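You operate a simulated robot arm through the tools that you are given. There is no shell and no other tool.

You are at the controls of a simulated robot arm. One attempt, no reset.

Task
Cure the green disc for 20 seconds and set the dial to 0.
Fine: press the button once, for one run; leave the disc in its seat and the cure box drawer open.

Only the result counts: the job must be done as asked and must still hold three seconds after the hand-in. Knocking over, shifting, dropping, spilling or breaking anything else fails it.

Robot
A 7-joint arm with a two-finger parallel gripper, fixed in place. Base frame: the origin is at the foot of the arm, x ahead of it, y to its left, z up. Readings come in m, degrees, newtons and seconds.
With the tool pointing down near the work surface it reaches from about 0.12 to 0.66 m from the base axis. Its first joint turns from -66.0 to 66.0 degrees. Payload 2.4 kg.
The TCP is the grasp point between the finger pads, 0.03 m short of the fingertips. In the tool frame z runs along the fingers and y along their closing line. Largest opening 0.094 m; finger width 0.028, thickness 0.01; the body of the gripper, 0.05 by 0.096 m, starts 0.055 m behind the TCP.
Orientation is told as [roll, pitch, yaw] about the base's x, y, z axes, in that order, counted from this pose: with the fingers straight down and closing along the base's y, the tool's x points along the base's -x, its y along +y and its z along -z.

Tools
- The arm moves only by the tool jog_arm. Its arguments are lists of equal length, an entry for each row: "delta_pos": the shift along the tool's x, y, z in units of 30 mm (1.0 is 30 mm), a list of three; "rot": the turn, a rotation vector about the tool's x, y, z in units of 4 degrees (1.0 is 4 degrees), a list of three; "grip": the gripper command, from -1 (shut) to 1 (fully open), values between in proportion. In form: {"delta_pos": [[x, y, z], ...], "rot": [[ax, ay, az], ...], "grip": [grip, ...]}. A call has 1 to 20 rows; each row shifts and turns the commanded pose from where the row before left it, along the tool's axes as they then stand. A call with a number of a shift or a turn outside -1 to 1 is refused whole. Rows are played at 5 a second. More than 0.05 m and 8.6 degrees between two rows, or a gripper value outside its range, and nothing of the call is played. A pose out of reach is approached as far as the arm can. The call stops where the force on the tool passes 40 N (or 10 N more than at its start, if that is more) or the arm is blocked; 0.2 s more then pass. The fingers move at their own pace (about 0.153 m/s each) and stop on an object; they squeeze with about 21 N. The grip force told is the motor's: it shows also when the fingers shut on nothing. Time passes only in rows, and 0.2 s behind the last, so rows that do not move let the fingers close. It gives the time, the measured TCP pose, the force on the tool (base axes), the opening and the grip force at its end, in the units of the frame above (readings bear some noise), with the torque about the TCP (base axes, N m) and any sound that the robot's microphone picked up, and new pictures: "pictures" is both (left out), scene, wrist or none.
- Cameras (640 x 400 px; columns grow to the right, rows downward): "scene" is fixed at [0.0418, 0.4783, 1.4438]; the picture's right is [-0.69, -0.72, 0.00], its down [-0.41, 0.40, -0.82] and it looks along [0.59, -0.57, -0.57] (base axes); focal length 320 px, centre (320, 200). "wrist" rides on the gripper at [0.076, 0.014, -0.103] in the tool frame; the picture's right is [-0.18, 0.98, 0.00], its down [-0.75, -0.14, -0.64] and it looks along [-0.63, -0.12, 0.77] (tool axes); focal length 243 px, centre (320, 200). There is no depth. A picture from a camera that has moved, and an enlarged one, comes with that camera's place and axes in the base frame and with its lens.
- zoom(camera, box): a new picture of the part [left, top, right, bottom] of that camera's present view, enlarged. It takes no simulated time.
- finish_job(): hands the job in; it is judged then, once.

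Places have to be worked out from the pictures, the camera data and where the tool is seen. Open the gripper and draw the arm clear of the work before you hand the job in, unless the task says otherwise.

The tools are called after ">>>" as name(argument=value, ...) on one line, values as JSON. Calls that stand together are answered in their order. jog_arm: Moves the arm, as the interface text tells. Its arguments: {"type":"object","properties":{"delta_pos":{"type":"array"},"rot":{"type":"array"},"grip":{"type":"array"},"pictures":{"type":"string","enum":["both","scene","wrist","none"]}},"required":["delta_pos","rot","grip"]} The other tools are called the same way: zoom (camera, box) takes an enlarged picture of a part of a camera's view; finish_job () hands the job in.

At the start:

```text
clock: 0.0
ee_pos: [0.4628, 0.0386, 1.1776]
tcp_rot: [0.1, 0.0, 0.0]
force: [-0.3, 0.1, 1.1]
torque: [0.0, 0.0, 0.02]
gripper_width: 0.094
finger_force: 0.1
```

scene: 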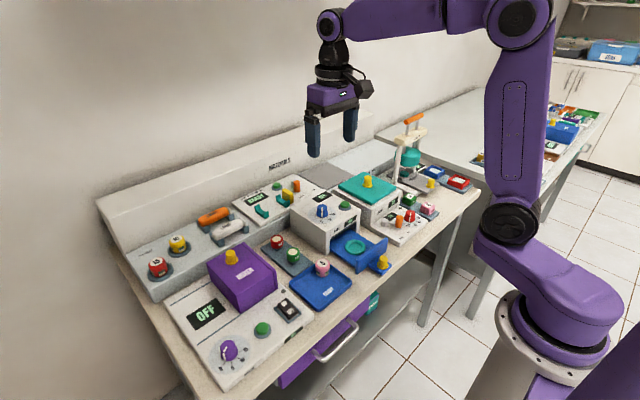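
wrist: 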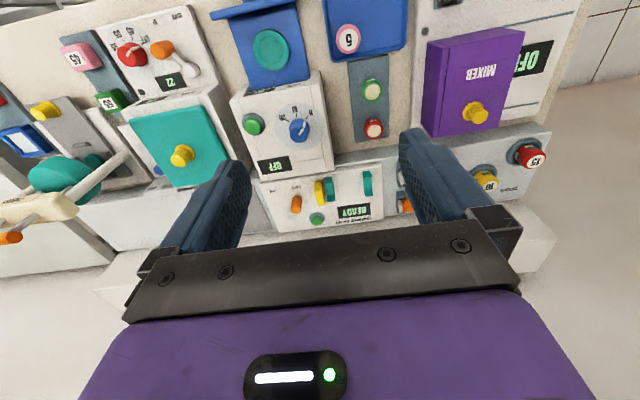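

I'll look closely at the bench before I move anything.

>>> zoom(camera="scene", box=[240, 160, 400, 300])

>>> zoom(camera="scene", box=[100, 160, 480, 400])

>>> zoom(camera="wrist", box=[200, 0, 440, 240])

>>> zoom(camera="wrist", box=[0, 0, 240, 240])

```text
2.86 times, centred on (320, 230) of scene
camera zoom: at [0.0418, 0.4783, 1.4438], right [-0.69, -0.72, 0.0], down [-0.41, 0.4, -0.82], along [0.59, -0.57, -0.57], focal length 913 px, centre (320, 114)
```

zoom: 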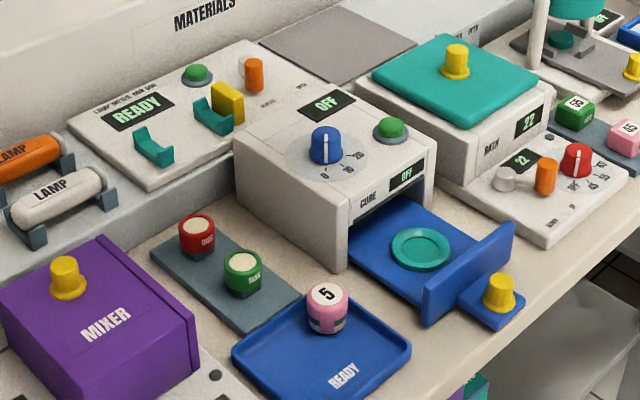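

```text
1.67 times, centred on (290, 280) of scene
camera zoom: at [0.0418, 0.4783, 1.4438], right [-0.69, -0.72, 0.0], down [-0.41, 0.4, -0.82], along [0.59, -0.57, -0.57], focal length 533 px, centre (370, 67)
```

zoom: 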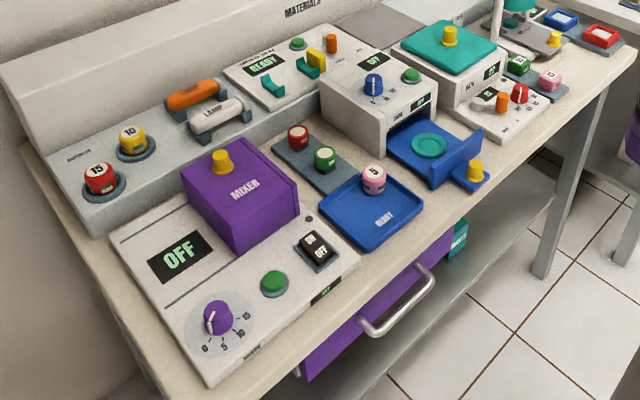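

```text
1.67 times, centred on (320, 120) of wrist
camera zoom: at [0.3863, 0.0515, 1.2806], right [0.18, 0.98, 0.0], down [0.75, -0.14, 0.64], along [0.63, -0.12, -0.77], focal length 404 px, centre (320, 333)
```

zoom: 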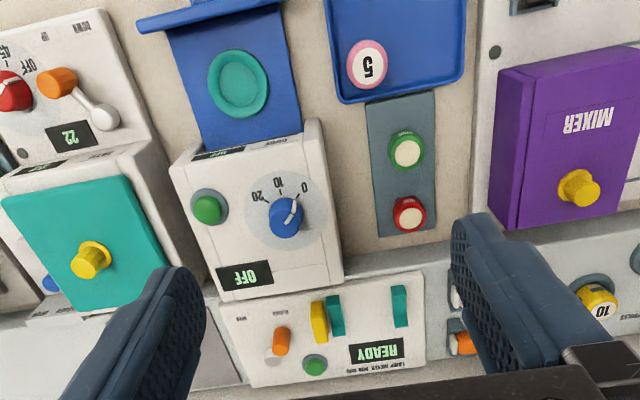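

```text
1.67 times, centred on (120, 120) of wrist
camera zoom: at [0.3863, 0.0515, 1.2806], right [0.18, 0.98, 0.0], down [0.75, -0.14, 0.64], along [0.63, -0.12, -0.77], focal length 404 px, centre (653, 333)
```

zoom: 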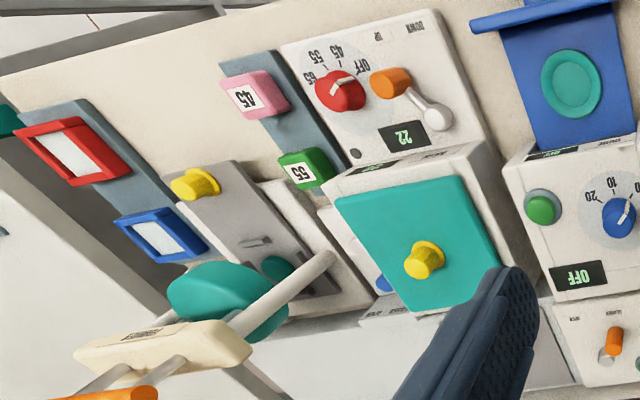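

The cure box (dial 0/10/20, green button, open blue drawer with a teal seat) sits around x 0.38–0.58, y -0.1–0.03. Two-view triangulation puts the green disc at about (0.52, 0.113) with its top near z 0.86. I'll move to above the disc at z≈1.0.

>>> jog_arm(delta_pos=[[-0.317, 0.413, 0.987], [-0.317, 0.413, 0.987], [-0.317, 0.413, 0.987], [-0.317, 0.413, 0.987], [-0.317, 0.413, 0.987], [-0.317, 0.413, 0.987], [0, 0, 0]], rot=[[0, 0, 0], [0, 0, 0], [0, 0, 0], [0, 0, 0], [0, 0, 0], [0, 0, 0], [0, 0, 0]], grip=[1, 1, 0.5, 0.5, 0.5, 0.5, 0.5])

```text
clock: 1.6
ee_pos: [0.5218, 0.1145, 1.0003]
tcp_rot: [0.0, 0.0, 0.1]
force: [0.3, -0.4, 0.1]
torque: [0.0, 0.0, -0.02]
gripper_width: 0.0705
finger_force: 0.1
camera wrist: at [0.445, 0.1269, 1.1019], right [0.18, 0.98, 0.0], down [0.75, -0.14, 0.64], along [0.63, -0.12, -0.77], focal length 243 px, centre (320, 200)
```

scene: 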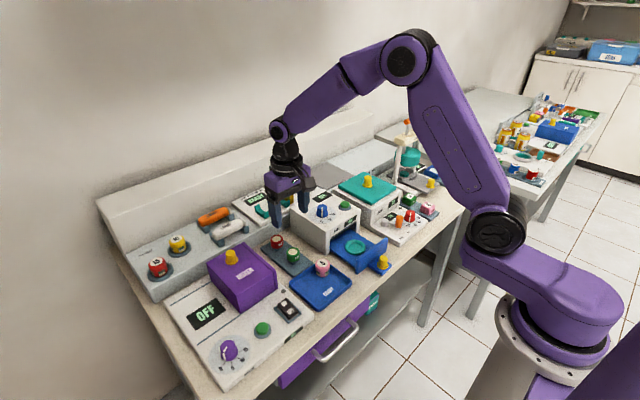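
wrist: 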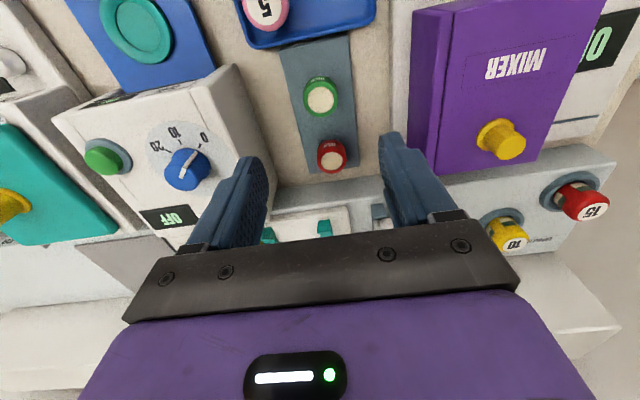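

>>> zoom(camera="wrist", box=[240, 40, 400, 200])

>>> zoom(camera="wrist", box=[40, 0, 280, 240])

>>> zoom(camera="scene", box=[260, 180, 400, 300])

```text
2.50 times, centred on (320, 120) of wrist
camera zoom: at [0.445, 0.1269, 1.1019], right [0.18, 0.98, 0.0], down [0.75, -0.14, 0.64], along [0.63, -0.12, -0.77], focal length 606 px, centre (320, 400)
```

zoom: 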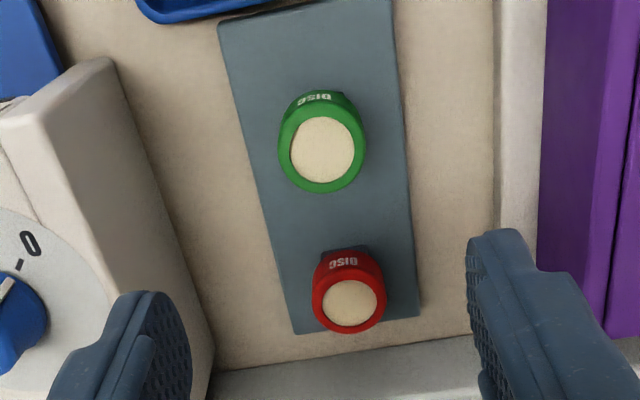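

```text
1.67 times, centred on (160, 120) of wrist
camera zoom: at [0.445, 0.1269, 1.1019], right [0.18, 0.98, 0.0], down [0.75, -0.14, 0.64], along [0.63, -0.12, -0.77], focal length 404 px, centre (587, 333)
```

zoom: 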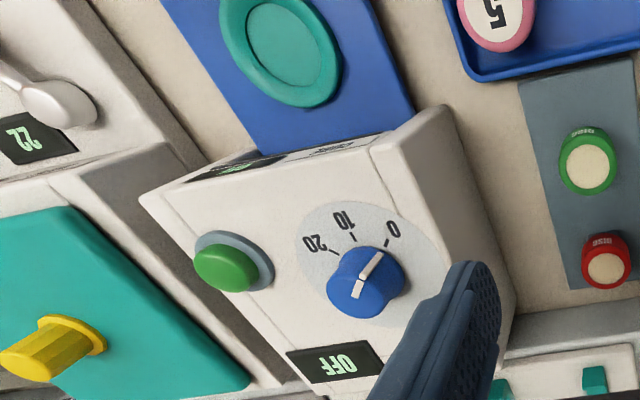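

```text
3.33 times, centred on (330, 240) of scene
camera zoom: at [0.0418, 0.4783, 1.4438], right [-0.69, -0.72, 0.0], down [-0.41, 0.4, -0.82], along [0.59, -0.57, -0.57], focal length 1065 px, centre (287, 67)
```

zoom: 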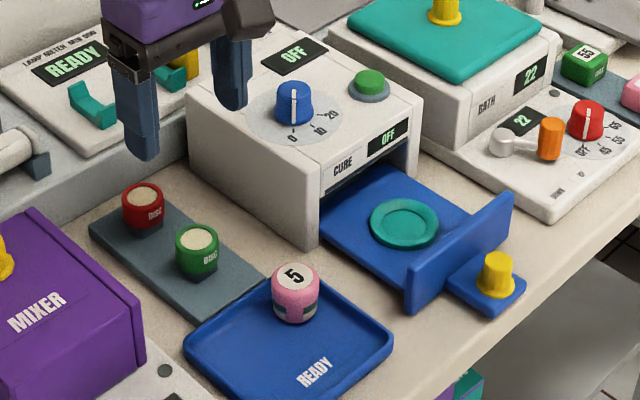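

The green disc is at (0.520, 0.113), with its top at z≈0.864 and its plate at z≈0.829. I'll descend with the fingers straddling it along y, stop at TCP z≈0.876, and check.

>>> jog_arm(delta_pos=[[0.07, -0.04, 0.8], [0, 0, 0.8], [0, 0, 0.8], [0, 0, 0.7], [0, 0, 0.5], [0, 0, 0.5], [0, 0, 0.0]], rot=[[0, 0, 0], [0, 0, 0], [0, 0, 0], [0, 0, 0], [0, 0, 0], [0, 0, 0], [0, 0, 0]], grip=[0.5, 0.5, 0.5, 0.5, 0.5, 0.5, 0.5])

```text
clock: 3.2
ee_pos: [0.519, 0.1115, 0.8779]
tcp_rot: [0.0, 0.0, 0.0]
force: [-0.1, 0.1, 0.3]
torque: [0.01, -0.01, 0.0]
gripper_width: 0.0706
finger_force: 0.1
camera wrist: at [0.4419, 0.1243, 0.9804], right [0.18, 0.98, 0.0], down [0.75, -0.14, 0.64], along [0.63, -0.12, -0.77], focal length 243 px, centre (320, 200)
```

scene: 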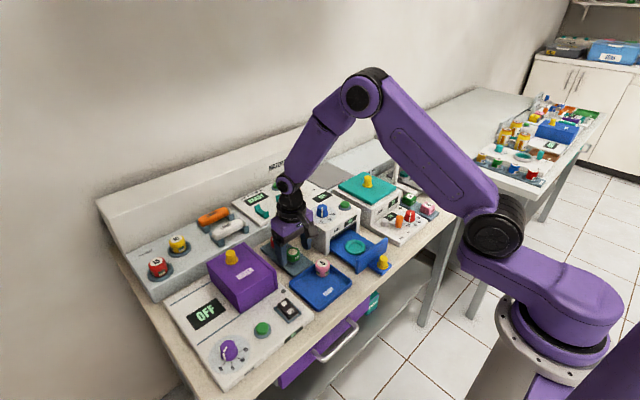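
wrist: 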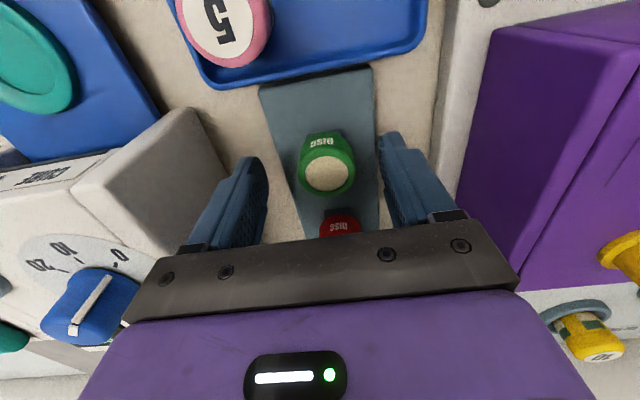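

The disc sits between the fingers, about 2 mm toward +y of centre. I'll nudge the gripper and close on it.

>>> jog_arm(delta_pos=[[0, 0.08, 0.1], [0, 0, 0], [0, 0, 0], [0, 0, 0], [0, 0, 0]], rot=[[0, 0, 0], [0, 0, 0], [0, 0, 0], [0, 0, 0], [0, 0, 0]], grip=[0.5, 0.0, -0.5, -1, -1])

```text
clock: 4.4
ee_pos: [0.5181, 0.1129, 0.8756]
tcp_rot: [0.0, -0.1, 0.1]
force: [-0.2, 0.7, -0.5]
torque: [0.03, 0.03, -0.01]
gripper_width: 0.0318
finger_force: 21.1
camera wrist: at [0.4417, 0.1268, 0.9776], right [0.18, 0.98, 0.0], down [0.75, -0.14, 0.64], along [0.63, -0.12, -0.77], focal length 243 px, centre (320, 200)
```

scene: 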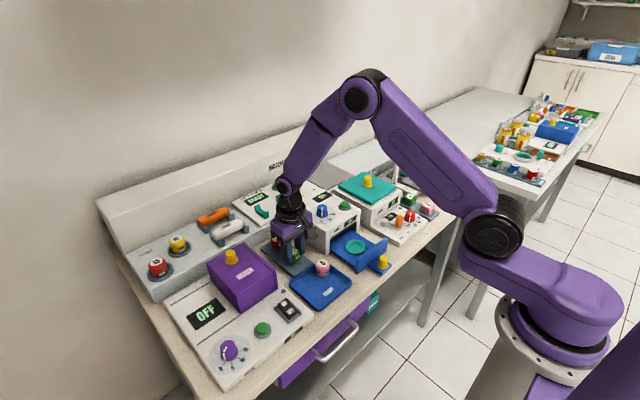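
wrist: 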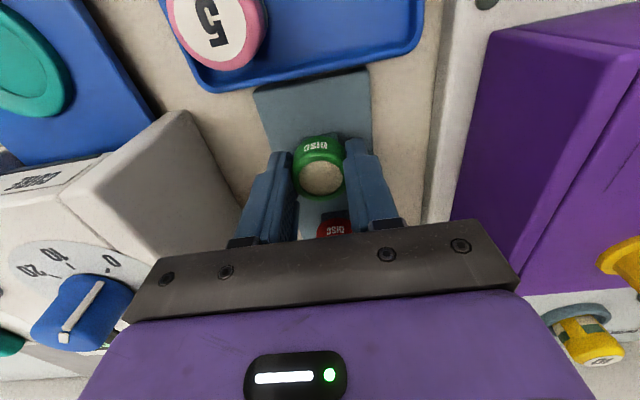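

The disc is gripped at an opening of 31.8 mm. I'll lift it straight up and carry it over the drawer seat.

>>> jog_arm(delta_pos=[[0, 0, -0.5], [0, 0, -0.9], [0, 0, -0.9], [0, 0, -0.9], [0, 0, -0.7], [0.65, -0.6, 0], [0.65, -0.8, 0], [0.65, -0.9, 0], [0.65, -0.9, 0], [0.65, -0.9, 0], [0, -0.67, 0], [0, 0, 0]], rot=[[0, 0, 0], [0, 0, 0], [0, 0, 0], [0, 0, 0], [0, 0, 0], [0, 0, 0], [0, 0, 0], [0, 0, 0], [0, 0, 0], [0, 0, 0], [0, 0, 0], [0, 0, 0]], grip=[-1, -1, -1, -1, -1, -1, -1, -1, -1, -1, -1, -1])

```text
clock: 7.0
ee_pos: [0.422, -0.0289, 0.9918]
tcp_rot: [0.0, 0.0, 0.0]
force: [0.2, 0.2, -0.6]
torque: [0.01, 0.04, -0.02]
gripper_width: 0.0317
finger_force: 20.8
camera wrist: at [0.3435, -0.0161, 1.0932], right [0.18, 0.98, 0.0], down [0.75, -0.14, 0.64], along [0.63, -0.12, -0.77], focal length 243 px, centre (320, 200)
```

scene: 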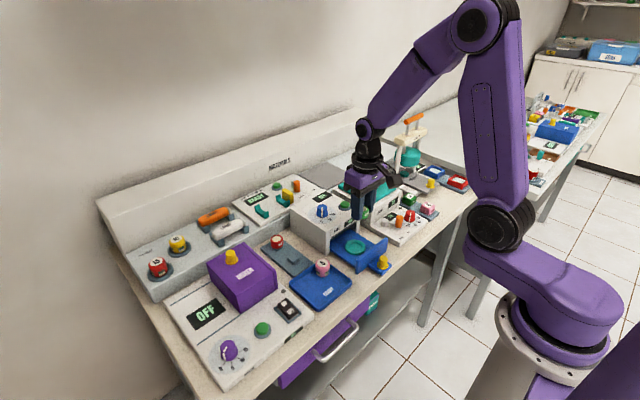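
wrist: 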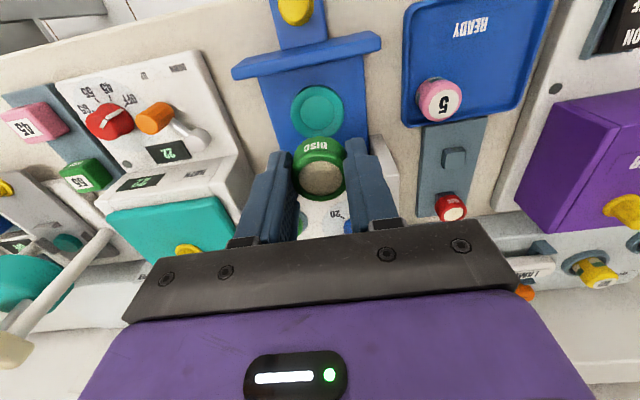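

>>> zoom(camera="wrist", box=[220, 0, 420, 200])

>>> zoom(camera="scene", box=[300, 180, 410, 290])

```text
2.00 times, centred on (320, 100) of wrist
camera zoom: at [0.3435, -0.0161, 1.0932], right [0.18, 0.98, 0.0], down [0.75, -0.14, 0.64], along [0.63, -0.12, -0.77], focal length 485 px, centre (320, 400)
```

zoom: 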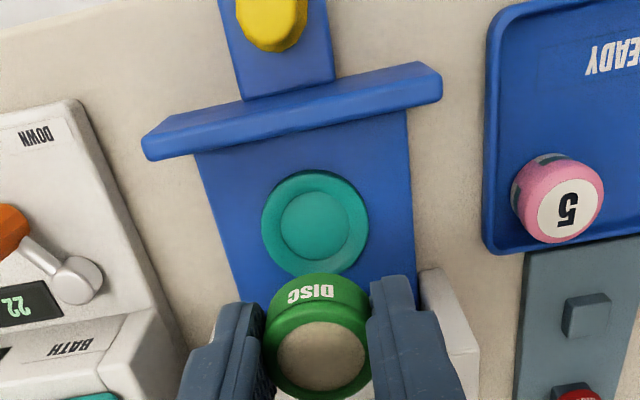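

```text
3.64 times, centred on (355, 235) of scene
camera zoom: at [0.0419, 0.4783, 1.4438], right [-0.69, -0.72, 0.0], down [-0.41, 0.4, -0.82], along [0.59, -0.57, -0.57], focal length 1162 px, centre (193, 73)
```

zoom: 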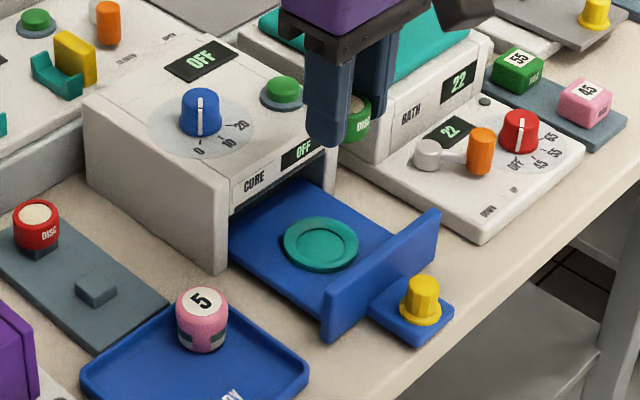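

The seat works out at about (0.436, -0.0355), with its ring top near z 0.835. I'll move over it and lower to z≈0.91 to check the alignment.

>>> jog_arm(delta_pos=[[-0.467, -0.22, 0.5], [0, 0, 0.8], [0, 0, 0.8], [0, 0, 0.6], [0, 0, 0]], rot=[[0, 0, 0], [0, 0, 0], [0, 0, 0], [0, 0, 0], [0, 0, 0]], grip=[-1, -1, -1, -1, -1])

>>> zoom(camera="wrist", box=[220, 0, 420, 200])

>>> zoom(camera="scene", box=[300, 180, 410, 290])

```text
clock: 8.2
ee_pos: [0.4346, -0.033, 0.9119]
tcp_rot: [0.1, 0.0, 0.0]
force: [0.1, -0.1, 0.3]
torque: [-0.02, -0.01, -0.03]
gripper_width: 0.0316
finger_force: 20.8
camera wrist: at [0.3581, -0.0217, 1.0132], right [0.18, 0.98, 0.0], down [0.75, -0.14, 0.64], along [0.63, -0.12, -0.77], focal length 243 px, centre (320, 200)
```

scene: 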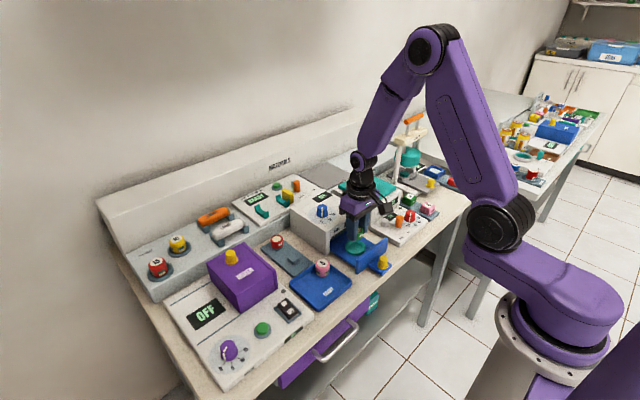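
wrist: 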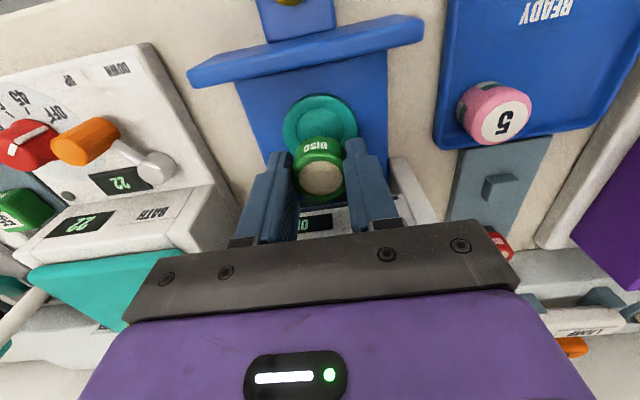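

```text
2.00 times, centred on (320, 100) of wrist
camera zoom: at [0.3581, -0.0217, 1.0132], right [0.18, 0.98, 0.0], down [0.75, -0.14, 0.64], along [0.63, -0.12, -0.77], focal length 485 px, centre (320, 400)
```

zoom: 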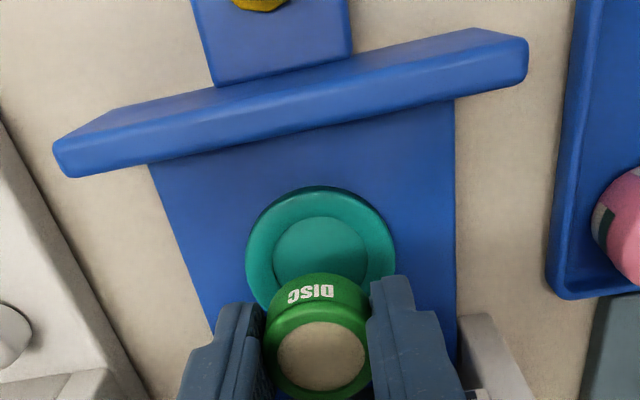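

```text
3.64 times, centred on (355, 235) of scene
camera zoom: at [0.0419, 0.4783, 1.4438], right [-0.69, -0.72, 0.0], down [-0.41, 0.4, -0.82], along [0.59, -0.57, -0.57], focal length 1162 px, centre (193, 73)
```

zoom: 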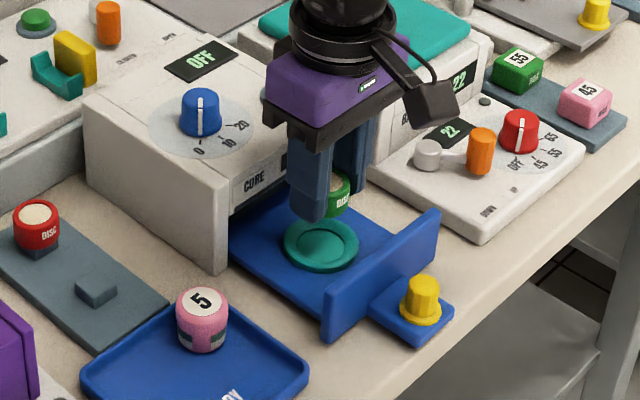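

I'll enlarge both views further to measure the seat ring and recess precisely.

>>> zoom(camera="wrist", box=[270, 80, 370, 180])

>>> zoom(camera="scene", box=[335, 215, 405, 265])

```text
4.00 times, centred on (320, 130) of wrist
camera zoom: at [0.3581, -0.0217, 1.0132], right [0.18, 0.98, 0.0], down [0.75, -0.14, 0.64], along [0.63, -0.12, -0.77], focal length 970 px, centre (320, 480)
```

zoom: 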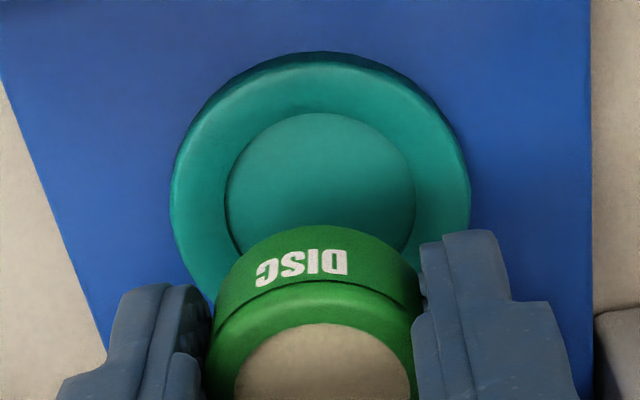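

```text
8.00 times, centred on (370, 240) of scene
camera zoom: at [0.0419, 0.4783, 1.4438], right [-0.69, -0.72, 0.0], down [-0.41, 0.4, -0.82], along [0.59, -0.57, -0.57], focal length 2557 px, centre (-80, -120)
```

zoom: 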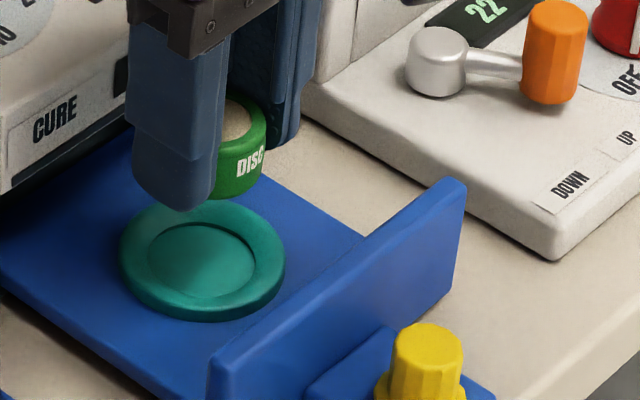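

The disc and recess line up to within about 2 mm in the wrist geometry. I'll go down about 38 mm so the disc bottom is a few mm above the ring, where parallax is small, and check again.

>>> jog_arm(delta_pos=[[0, 0, 0.6], [0, 0, 0.4], [0, 0, 0.25], [0, 0, 0]], rot=[[0, 0, 0], [0, 0, 0], [0, 0, 0], [0, 0, 0]], grip=[-1, -1, -1, -1], pictures="none")

>>> zoom(camera="wrist", box=[270, 80, 370, 220])

>>> zoom(camera="scene", box=[335, 215, 405, 265])

```text
clock: 9.2
ee_pos: [0.4352, -0.0356, 0.8723]
tcp_rot: [0.1, 0.0, 0.0]
force: [0.6, 0.6, -0.4]
torque: [0.02, -0.04, 0.0]
gripper_width: 0.0316
finger_force: 20.9
```

```text
2.86 times, centred on (320, 150) of wrist
camera zoom: at [0.3579, -0.0219, 0.9746], right [0.18, 0.98, 0.0], down [0.75, -0.14, 0.64], along [0.63, -0.12, -0.77], focal length 693 px, centre (320, 343)
```

zoom: 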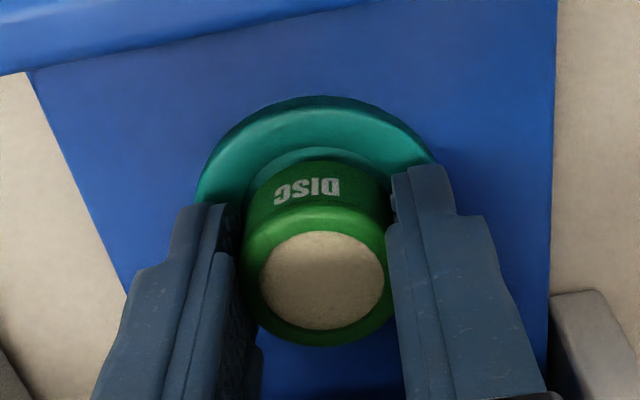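

```text
8.00 times, centred on (370, 240) of scene
camera zoom: at [0.0419, 0.4783, 1.4438], right [-0.69, -0.72, 0.0], down [-0.41, 0.4, -0.82], along [0.59, -0.57, -0.57], focal length 2557 px, centre (-80, -120)
```

zoom: 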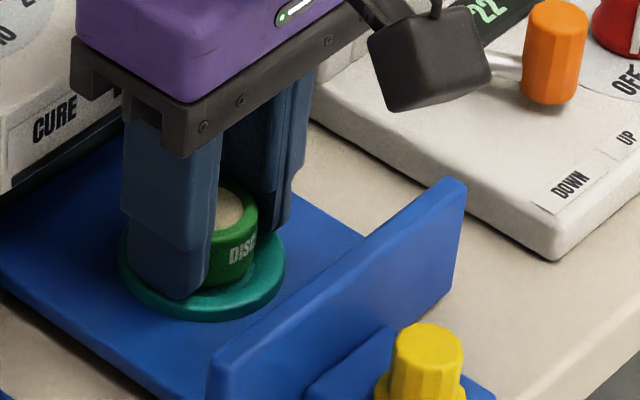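

I'm still about 5 mm above the ring. I'll measure the disc edge against the recess in tight zooms.

>>> zoom(camera="scene", box=[345, 230, 375, 260])

>>> zoom(camera="wrist", box=[290, 110, 350, 150])

```text
13.33 times, centred on (360, 245) of scene
camera zoom: at [0.0419, 0.4783, 1.4438], right [-0.69, -0.72, 0.0], down [-0.41, 0.4, -0.82], along [0.59, -0.57, -0.57], focal length 4261 px, centre (-213, -400)
```

zoom: 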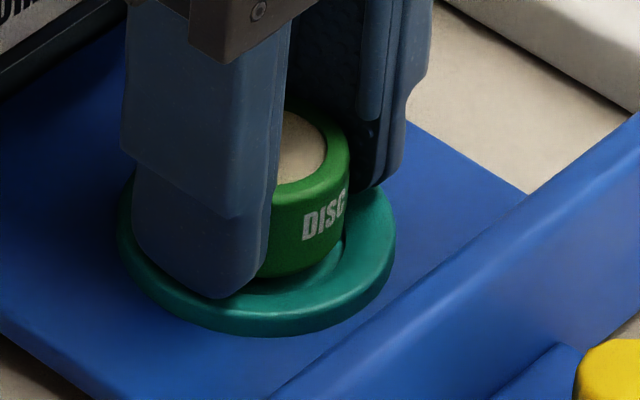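

```text
10.00 times, centred on (320, 130) of wrist
camera zoom: at [0.3579, -0.0219, 0.9746], right [0.18, 0.98, 0.0], down [0.75, -0.14, 0.64], along [0.63, -0.12, -0.77], focal length 2426 px, centre (320, 900)
```

zoom: 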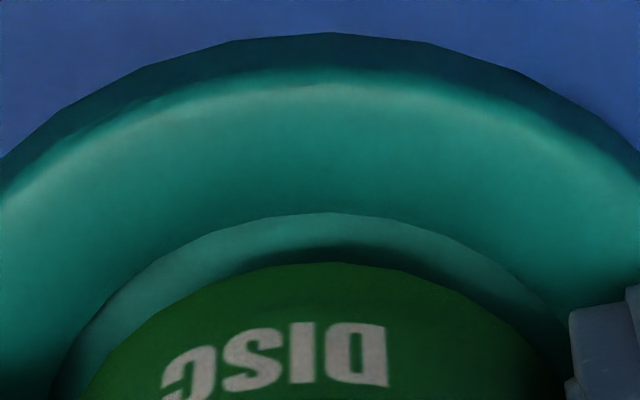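

Both views suggest the disc sits about 2–2.5 mm too near the robot relative to the recess. I'll shift +x by 2.3 mm, lower 3 mm, and recheck.

>>> jog_arm(delta_pos=[[-0.077, -0.01, 0.0], [0, 0, 0.1], [0, 0, 0]], rot=[[0, 0, 0], [0, 0, 0], [0, 0, 0]], grip=[-1, -1, -1], pictures="none")

>>> zoom(camera="scene", box=[345, 230, 375, 260])

>>> zoom(camera="wrist", box=[290, 110, 350, 150])

```text
clock: 9.9
ee_pos: [0.4405, -0.0348, 0.8723]
tcp_rot: [0.0, -0.5, -0.1]
force: [0.1, 1.2, 6.1]
torque: [0.1, 0.08, -0.07]
gripper_width: 0.0315
finger_force: 20.8
stopped in row 3: the force on the tool passed its limit at 43 N (the readings are from after the stop); the commanded pose is now the measured one
```

```text
13.33 times, centred on (360, 245) of scene
camera zoom: at [0.0418, 0.4784, 1.4438], right [-0.69, -0.72, 0.0], down [-0.41, 0.4, -0.82], along [0.59, -0.57, -0.57], focal length 4261 px, centre (-213, -400)
```

zoom: 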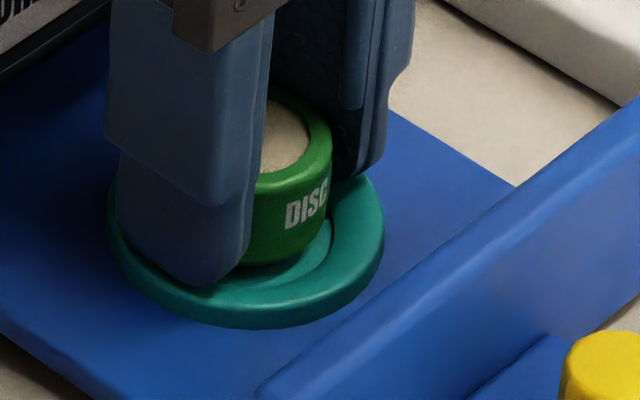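

```text
10.00 times, centred on (320, 130) of wrist
camera zoom: at [0.3618, -0.0223, 0.9736], right [0.18, 0.98, 0.0], down [0.75, -0.14, 0.65], along [0.64, -0.12, -0.76], focal length 2426 px, centre (320, 900)
```

zoom: 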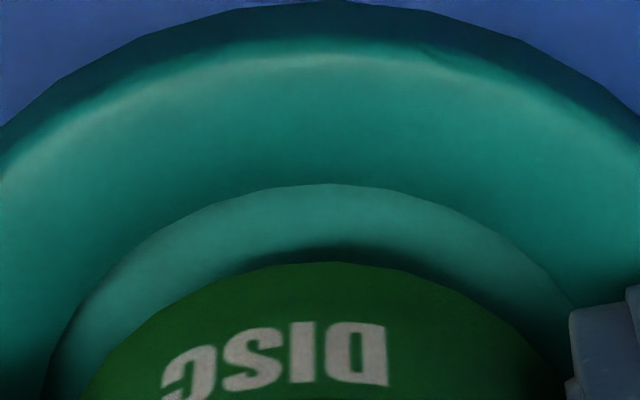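

The fingertips or disc touched the ring and slid the drawer a couple of mm inward, which is harmless. I'll lift 12 mm and re-measure the recess against the disc.

>>> jog_arm(delta_pos=[[0, 0, -0.4], [0, 0, -0.4], [0, 0, -0.2], [0, 0, 0]], rot=[[0, 0, 0], [0, 0.12, 0], [0, 0, 0], [0, 0, 0]], grip=[-1, -1, -1, -1], pictures="none")

>>> zoom(camera="scene", box=[335, 225, 385, 265])

>>> zoom(camera="wrist", box=[270, 90, 370, 210])

```text
clock: 10.9
ee_pos: [0.4368, -0.0361, 0.9004]
tcp_rot: [0.0, 0.2, 0.0]
force: [0.6, 0.2, -1.4]
torque: [0.0, 0.01, -0.01]
gripper_width: 0.0315
finger_force: 20.5
```

```text
10.00 times, centred on (360, 245) of scene
camera zoom: at [0.0418, 0.4783, 1.4438], right [-0.69, -0.72, 0.0], down [-0.41, 0.4, -0.82], along [0.59, -0.57, -0.57], focal length 3196 px, centre (-80, -250)
```

zoom: 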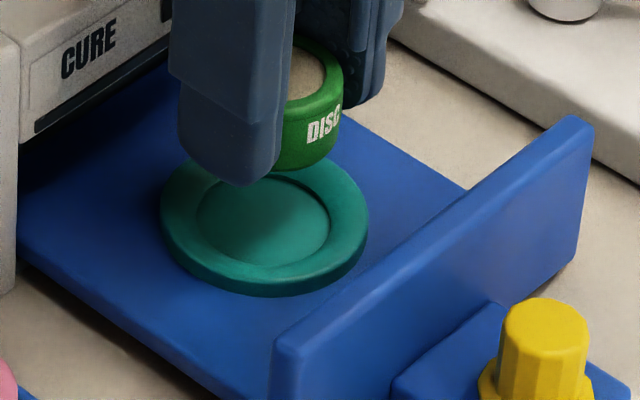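

```text
3.33 times, centred on (320, 150) of wrist
camera zoom: at [0.3613, -0.0226, 1.0033], right [0.18, 0.98, 0.0], down [0.75, -0.14, 0.64], along [0.63, -0.12, -0.77], focal length 809 px, centre (320, 367)
```

zoom: 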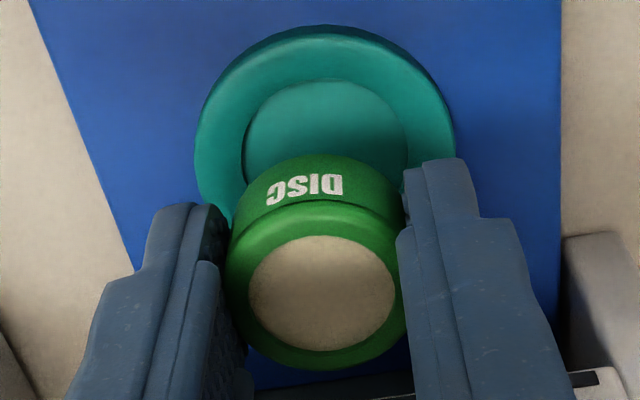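

The ring top appears to be at z≈0.841, so the alignment before my last shift was nearly right. I'll measure the lateral offset more carefully.

>>> zoom(camera="wrist", box=[280, 95, 360, 145])

>>> zoom(camera="wrist", box=[280, 135, 360, 205])

```text
8.00 times, centred on (320, 120) of wrist
camera zoom: at [0.3613, -0.0226, 1.0033], right [0.18, 0.98, 0.0], down [0.75, -0.14, 0.64], along [0.63, -0.12, -0.77], focal length 1941 px, centre (320, 840)
```

zoom: 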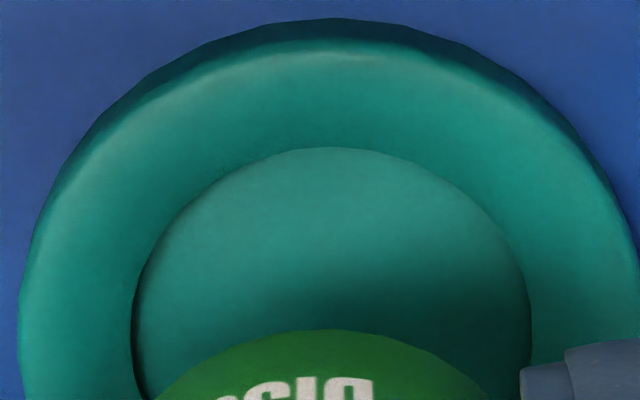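

```text
5.71 times, centred on (320, 170) of wrist
camera zoom: at [0.3613, -0.0226, 1.0033], right [0.18, 0.98, 0.0], down [0.75, -0.14, 0.64], along [0.63, -0.12, -0.77], focal length 1386 px, centre (320, 371)
```

zoom: 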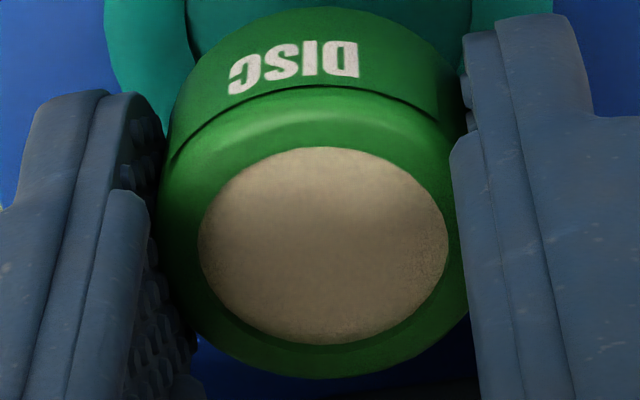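

The remaining offset is under 1 mm. I'll correct it and lower to just at ring-top level (TCP ≈0.8715), then check before releasing.

>>> jog_arm(delta_pos=[[0.02, 0.024, 0.3], [0, 0, 0.4], [0, 0, 0.2], [0, 0, 0.07], [0, 0, 0]], rot=[[0, -0.04, 0], [0, 0, 0], [0, 0, 0], [0, 0, 0], [0, 0, 0]], grip=[-1, -1, -1, -1, -1], pictures="none")

>>> zoom(camera="scene", box=[345, 230, 375, 260])

>>> zoom(camera="wrist", box=[280, 110, 360, 160])

```text
clock: 12.1
ee_pos: [0.4377, -0.0342, 0.8725]
tcp_rot: [0.0, -0.1, 0.0]
force: [0.0, 0.8, 0.0]
torque: [-0.02, -0.01, 0.0]
gripper_width: 0.0316
finger_force: 21.5
```

```text
13.33 times, centred on (360, 245) of scene
camera zoom: at [0.0418, 0.4783, 1.4438], right [-0.69, -0.72, 0.0], down [-0.41, 0.4, -0.82], along [0.59, -0.57, -0.57], focal length 4261 px, centre (-213, -400)
```

zoom: 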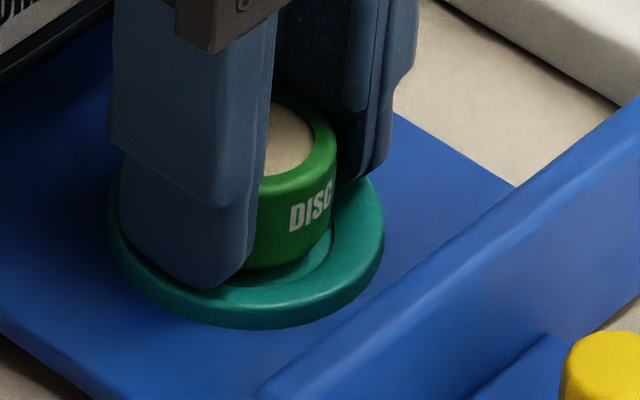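

```text
8.00 times, centred on (320, 135) of wrist
camera zoom: at [0.3611, -0.0217, 0.9749], right [0.18, 0.98, 0.0], down [0.75, -0.14, 0.64], along [0.63, -0.12, -0.77], focal length 1941 px, centre (320, 720)
```

zoom: 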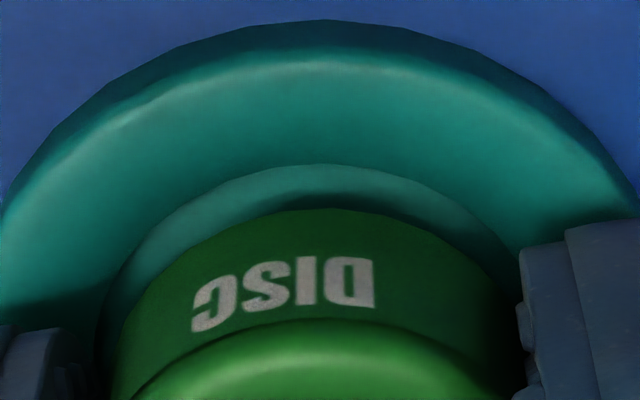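

The two views disagree by a couple of mm about x. I'll split the difference with 1 mm toward +x, then lower gently in sub-mm steps to feel for contact.

>>> jog_arm(delta_pos=[[-0.035, 0.0, 0], [0, 0, 0.03], [0, 0, 0.03], [0, 0, 0.03], [0, 0, 0]], rot=[[0, 0, 0], [0, 0, 0], [0, 0, 0], [0, 0, 0], [0, 0, 0]], grip=[-1, -1, -1, -1, -1], pictures="none")

>>> zoom(camera="scene", box=[345, 230, 375, 260])

>>> zoom(camera="wrist", box=[280, 110, 360, 160])

```text
clock: 13.3
ee_pos: [0.4429, -0.0356, 0.8727]
tcp_rot: [0.0, -0.5, 0.1]
force: [-0.6, 0.5, 7.0]
torque: [0.15, 0.06, -0.02]
gripper_width: 0.0316
finger_force: 20.9
stopped in row 5: the force on the tool passed its limit at 42 N (the readings are from after the stop); the commanded pose is now the measured one
```

```text
13.33 times, centred on (360, 245) of scene
camera zoom: at [0.0417, 0.4783, 1.4438], right [-0.69, -0.72, 0.0], down [-0.41, 0.4, -0.82], along [0.59, -0.57, -0.57], focal length 4261 px, centre (-213, -400)
```

zoom: 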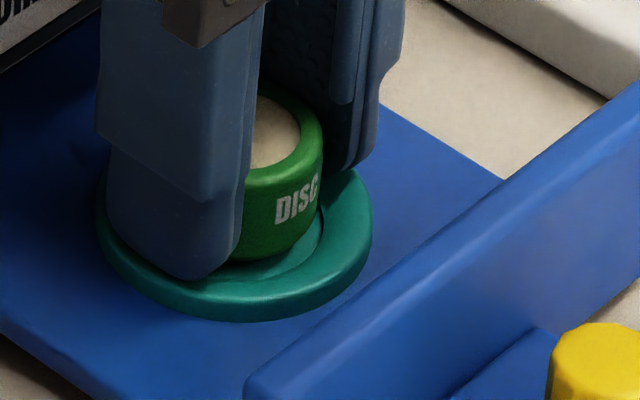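

```text
8.00 times, centred on (320, 135) of wrist
camera zoom: at [0.3643, -0.0222, 0.9736], right [0.18, 0.98, 0.0], down [0.75, -0.14, 0.65], along [0.64, -0.12, -0.76], focal length 1941 px, centre (320, 720)
```

zoom: 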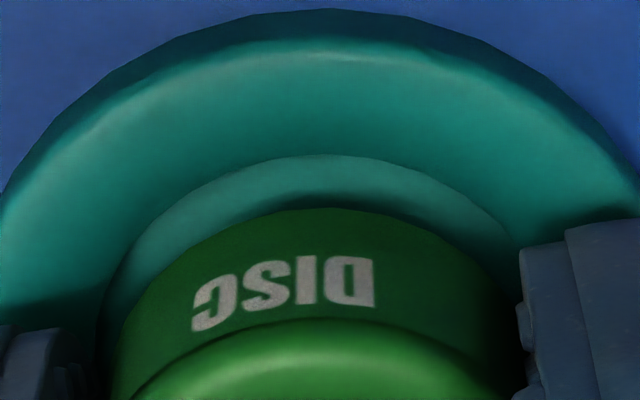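

Contact happens at TCP ≈0.8715 each time, so the disc or fingertips are resting at ring level with the disc over the recess. I'll release it gently and look at how it settles.

>>> jog_arm(delta_pos=[[0, 0, -0.02], [0, 0, 0], [0, 0, 0], [0, 0, 0]], rot=[[0, 0, 0], [0, 0, 0], [0, 0, 0], [0, 0, 0]], grip=[-0.3, -0.15, 0.1, 0.1], pictures="none")

>>> zoom(camera="scene", box=[345, 230, 375, 260])

>>> zoom(camera="wrist", box=[270, 90, 370, 210])

```text
clock: 14.3
ee_pos: [0.4418, -0.0356, 0.8723]
tcp_rot: [0.0, -0.4, -0.1]
force: [0.4, -1.4, 4.9]
torque: [0.1, 0.05, 0.05]
gripper_width: 0.0506
finger_force: 0.0
```

```text
13.33 times, centred on (360, 245) of scene
camera zoom: at [0.0418, 0.4783, 1.4438], right [-0.69, -0.72, 0.0], down [-0.41, 0.4, -0.82], along [0.59, -0.57, -0.57], focal length 4261 px, centre (-213, -400)
```

zoom: 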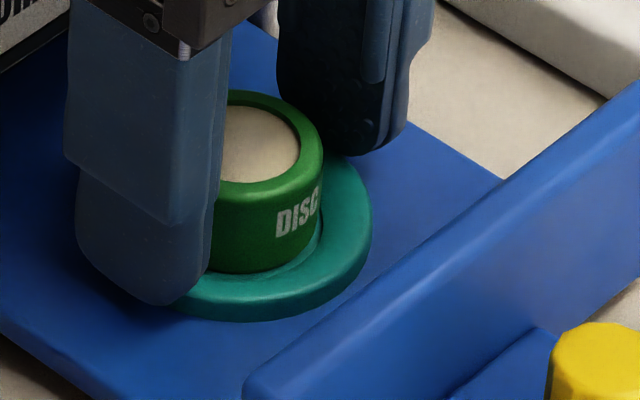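

```text
3.33 times, centred on (320, 150) of wrist
camera zoom: at [0.364, -0.0221, 0.9736], right [0.18, 0.98, 0.0], down [0.75, -0.14, 0.65], along [0.64, -0.12, -0.76], focal length 809 px, centre (320, 367)
```

zoom: 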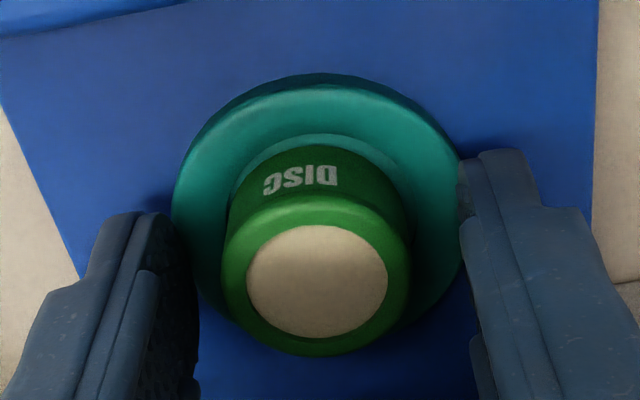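

The disc dropped about 2.5 mm and looks level in the recess. I'll raise the open gripper straight up and verify.

>>> jog_arm(delta_pos=[[0, 0, -0.3], [0, 0, -0.6], [0, 0, -0.8], [0, 0, -0.8], [0.3, 0, -0.3], [0, 0, 0]], rot=[[0, 0, 0], [0, 0.1, 0], [0, 0, 0], [0, 0, 0], [0, 0, 0], [0, 0, 0]], grip=[0.1, 0.1, 0.1, 0.1, 0.1, 0.1])

>>> zoom(camera="scene", box=[345, 230, 375, 260])

>>> zoom(camera="wrist", box=[260, 60, 380, 160])

```text
clock: 15.7
ee_pos: [0.4318, -0.0341, 0.9564]
tcp_rot: [-0.1, 0.0, -0.1]
force: [-0.5, -0.5, -0.4]
torque: [0.03, 0.02, 0.0]
gripper_width: 0.0516
finger_force: 0.1
camera wrist: at [0.3555, -0.0213, 1.0592], right [0.18, 0.98, 0.0], down [0.75, -0.14, 0.64], along [0.63, -0.12, -0.77], focal length 243 px, centre (320, 200)
```

scene: 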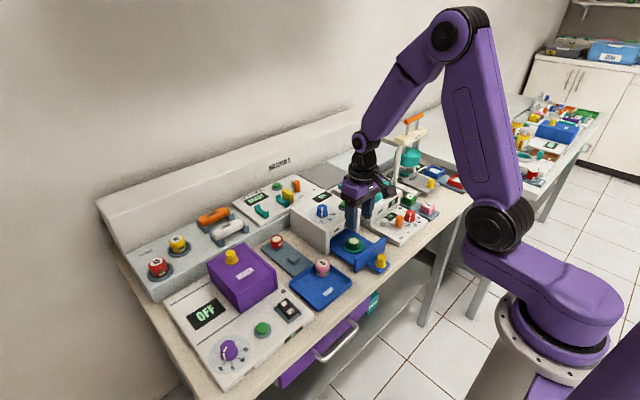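
wrist: 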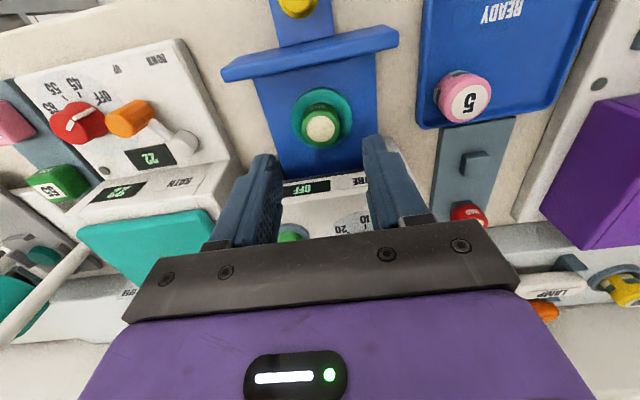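

```text
13.33 times, centred on (360, 245) of scene
camera zoom: at [0.0418, 0.4783, 1.4438], right [-0.69, -0.72, 0.0], down [-0.41, 0.4, -0.82], along [0.59, -0.57, -0.57], focal length 4261 px, centre (-213, -400)
```

zoom: 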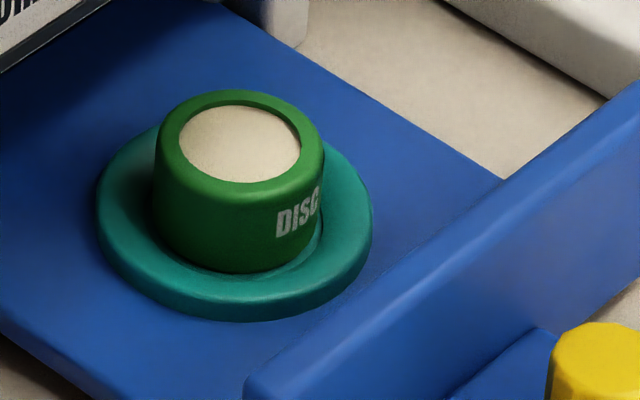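

```text
4.00 times, centred on (320, 110) of wrist
camera zoom: at [0.3555, -0.0213, 1.0592], right [0.18, 0.98, 0.0], down [0.75, -0.14, 0.64], along [0.63, -0.12, -0.77], focal length 970 px, centre (320, 560)
```

zoom: 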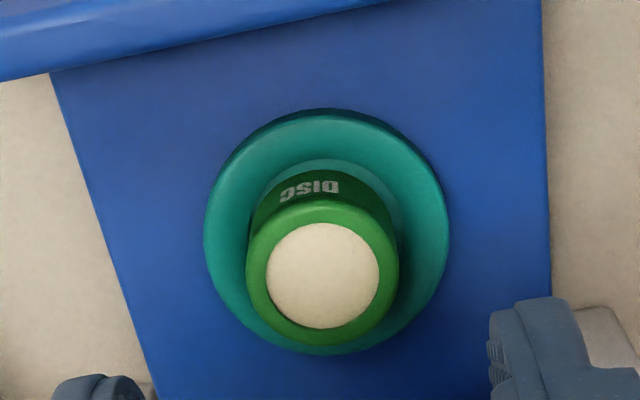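

The disc looks level and centred in the seat. Next I'll move back over the drawer's yellow knob to locate it.

>>> jog_arm(delta_pos=[[0.6, 0, 0], [0.7, 0, 0], [0.7, 0, 0], [0.4, 0, 0], [0, 0, 0]], rot=[[0, 0, 0], [0, 0, 0], [0, 0, 0], [0, 0, 0], [0, 0, 0]], grip=[0.1, 0.1, 0.1, 0.1, 0.1])

>>> zoom(camera="scene", box=[300, 180, 410, 290])

>>> zoom(camera="wrist", box=[220, 0, 420, 240])

```text
clock: 16.9
ee_pos: [0.3601, -0.0345, 0.957]
tcp_rot: [-0.1, 0.0, 0.0]
force: [0.9, 0.0, 0.0]
torque: [0.0, 0.02, 0.02]
gripper_width: 0.0516
finger_force: 0.1
camera wrist: at [0.2838, -0.0222, 1.0587], right [0.18, 0.98, 0.0], down [0.75, -0.14, 0.64], along [0.63, -0.12, -0.77], focal length 243 px, centre (320, 200)
```

scene: 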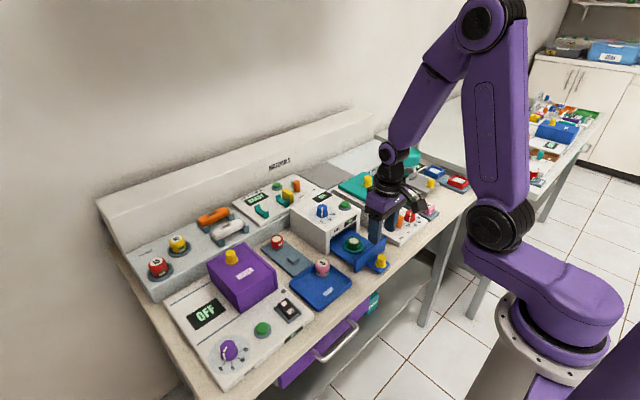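
wrist: 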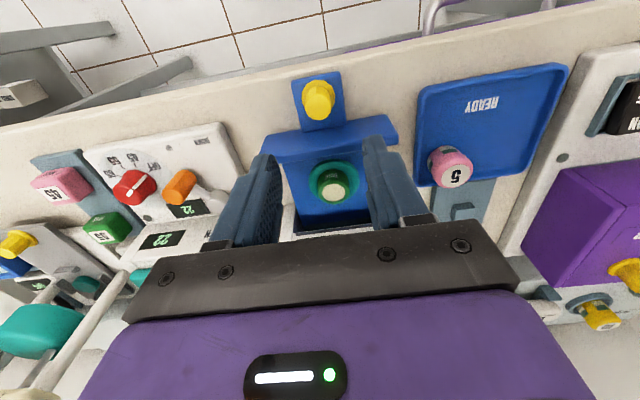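

```text
3.64 times, centred on (355, 235) of scene
camera zoom: at [0.0418, 0.4783, 1.4438], right [-0.69, -0.72, 0.0], down [-0.41, 0.4, -0.82], along [0.59, -0.57, -0.57], focal length 1162 px, centre (193, 73)
```

zoom: 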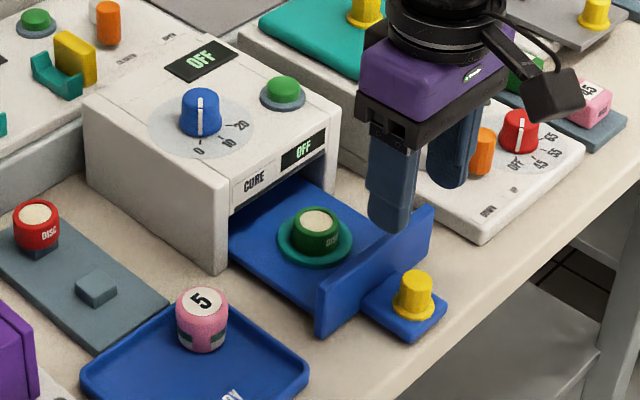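

```text
1.67 times, centred on (320, 120) of wrist
camera zoom: at [0.2838, -0.0222, 1.0587], right [0.18, 0.98, 0.0], down [0.75, -0.14, 0.64], along [0.63, -0.12, -0.77], focal length 404 px, centre (320, 333)
```

zoom: 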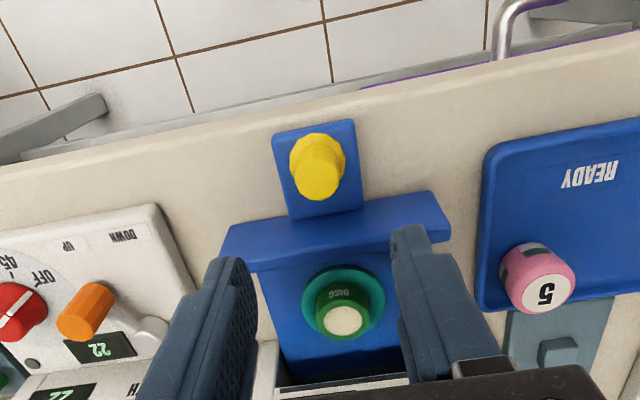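

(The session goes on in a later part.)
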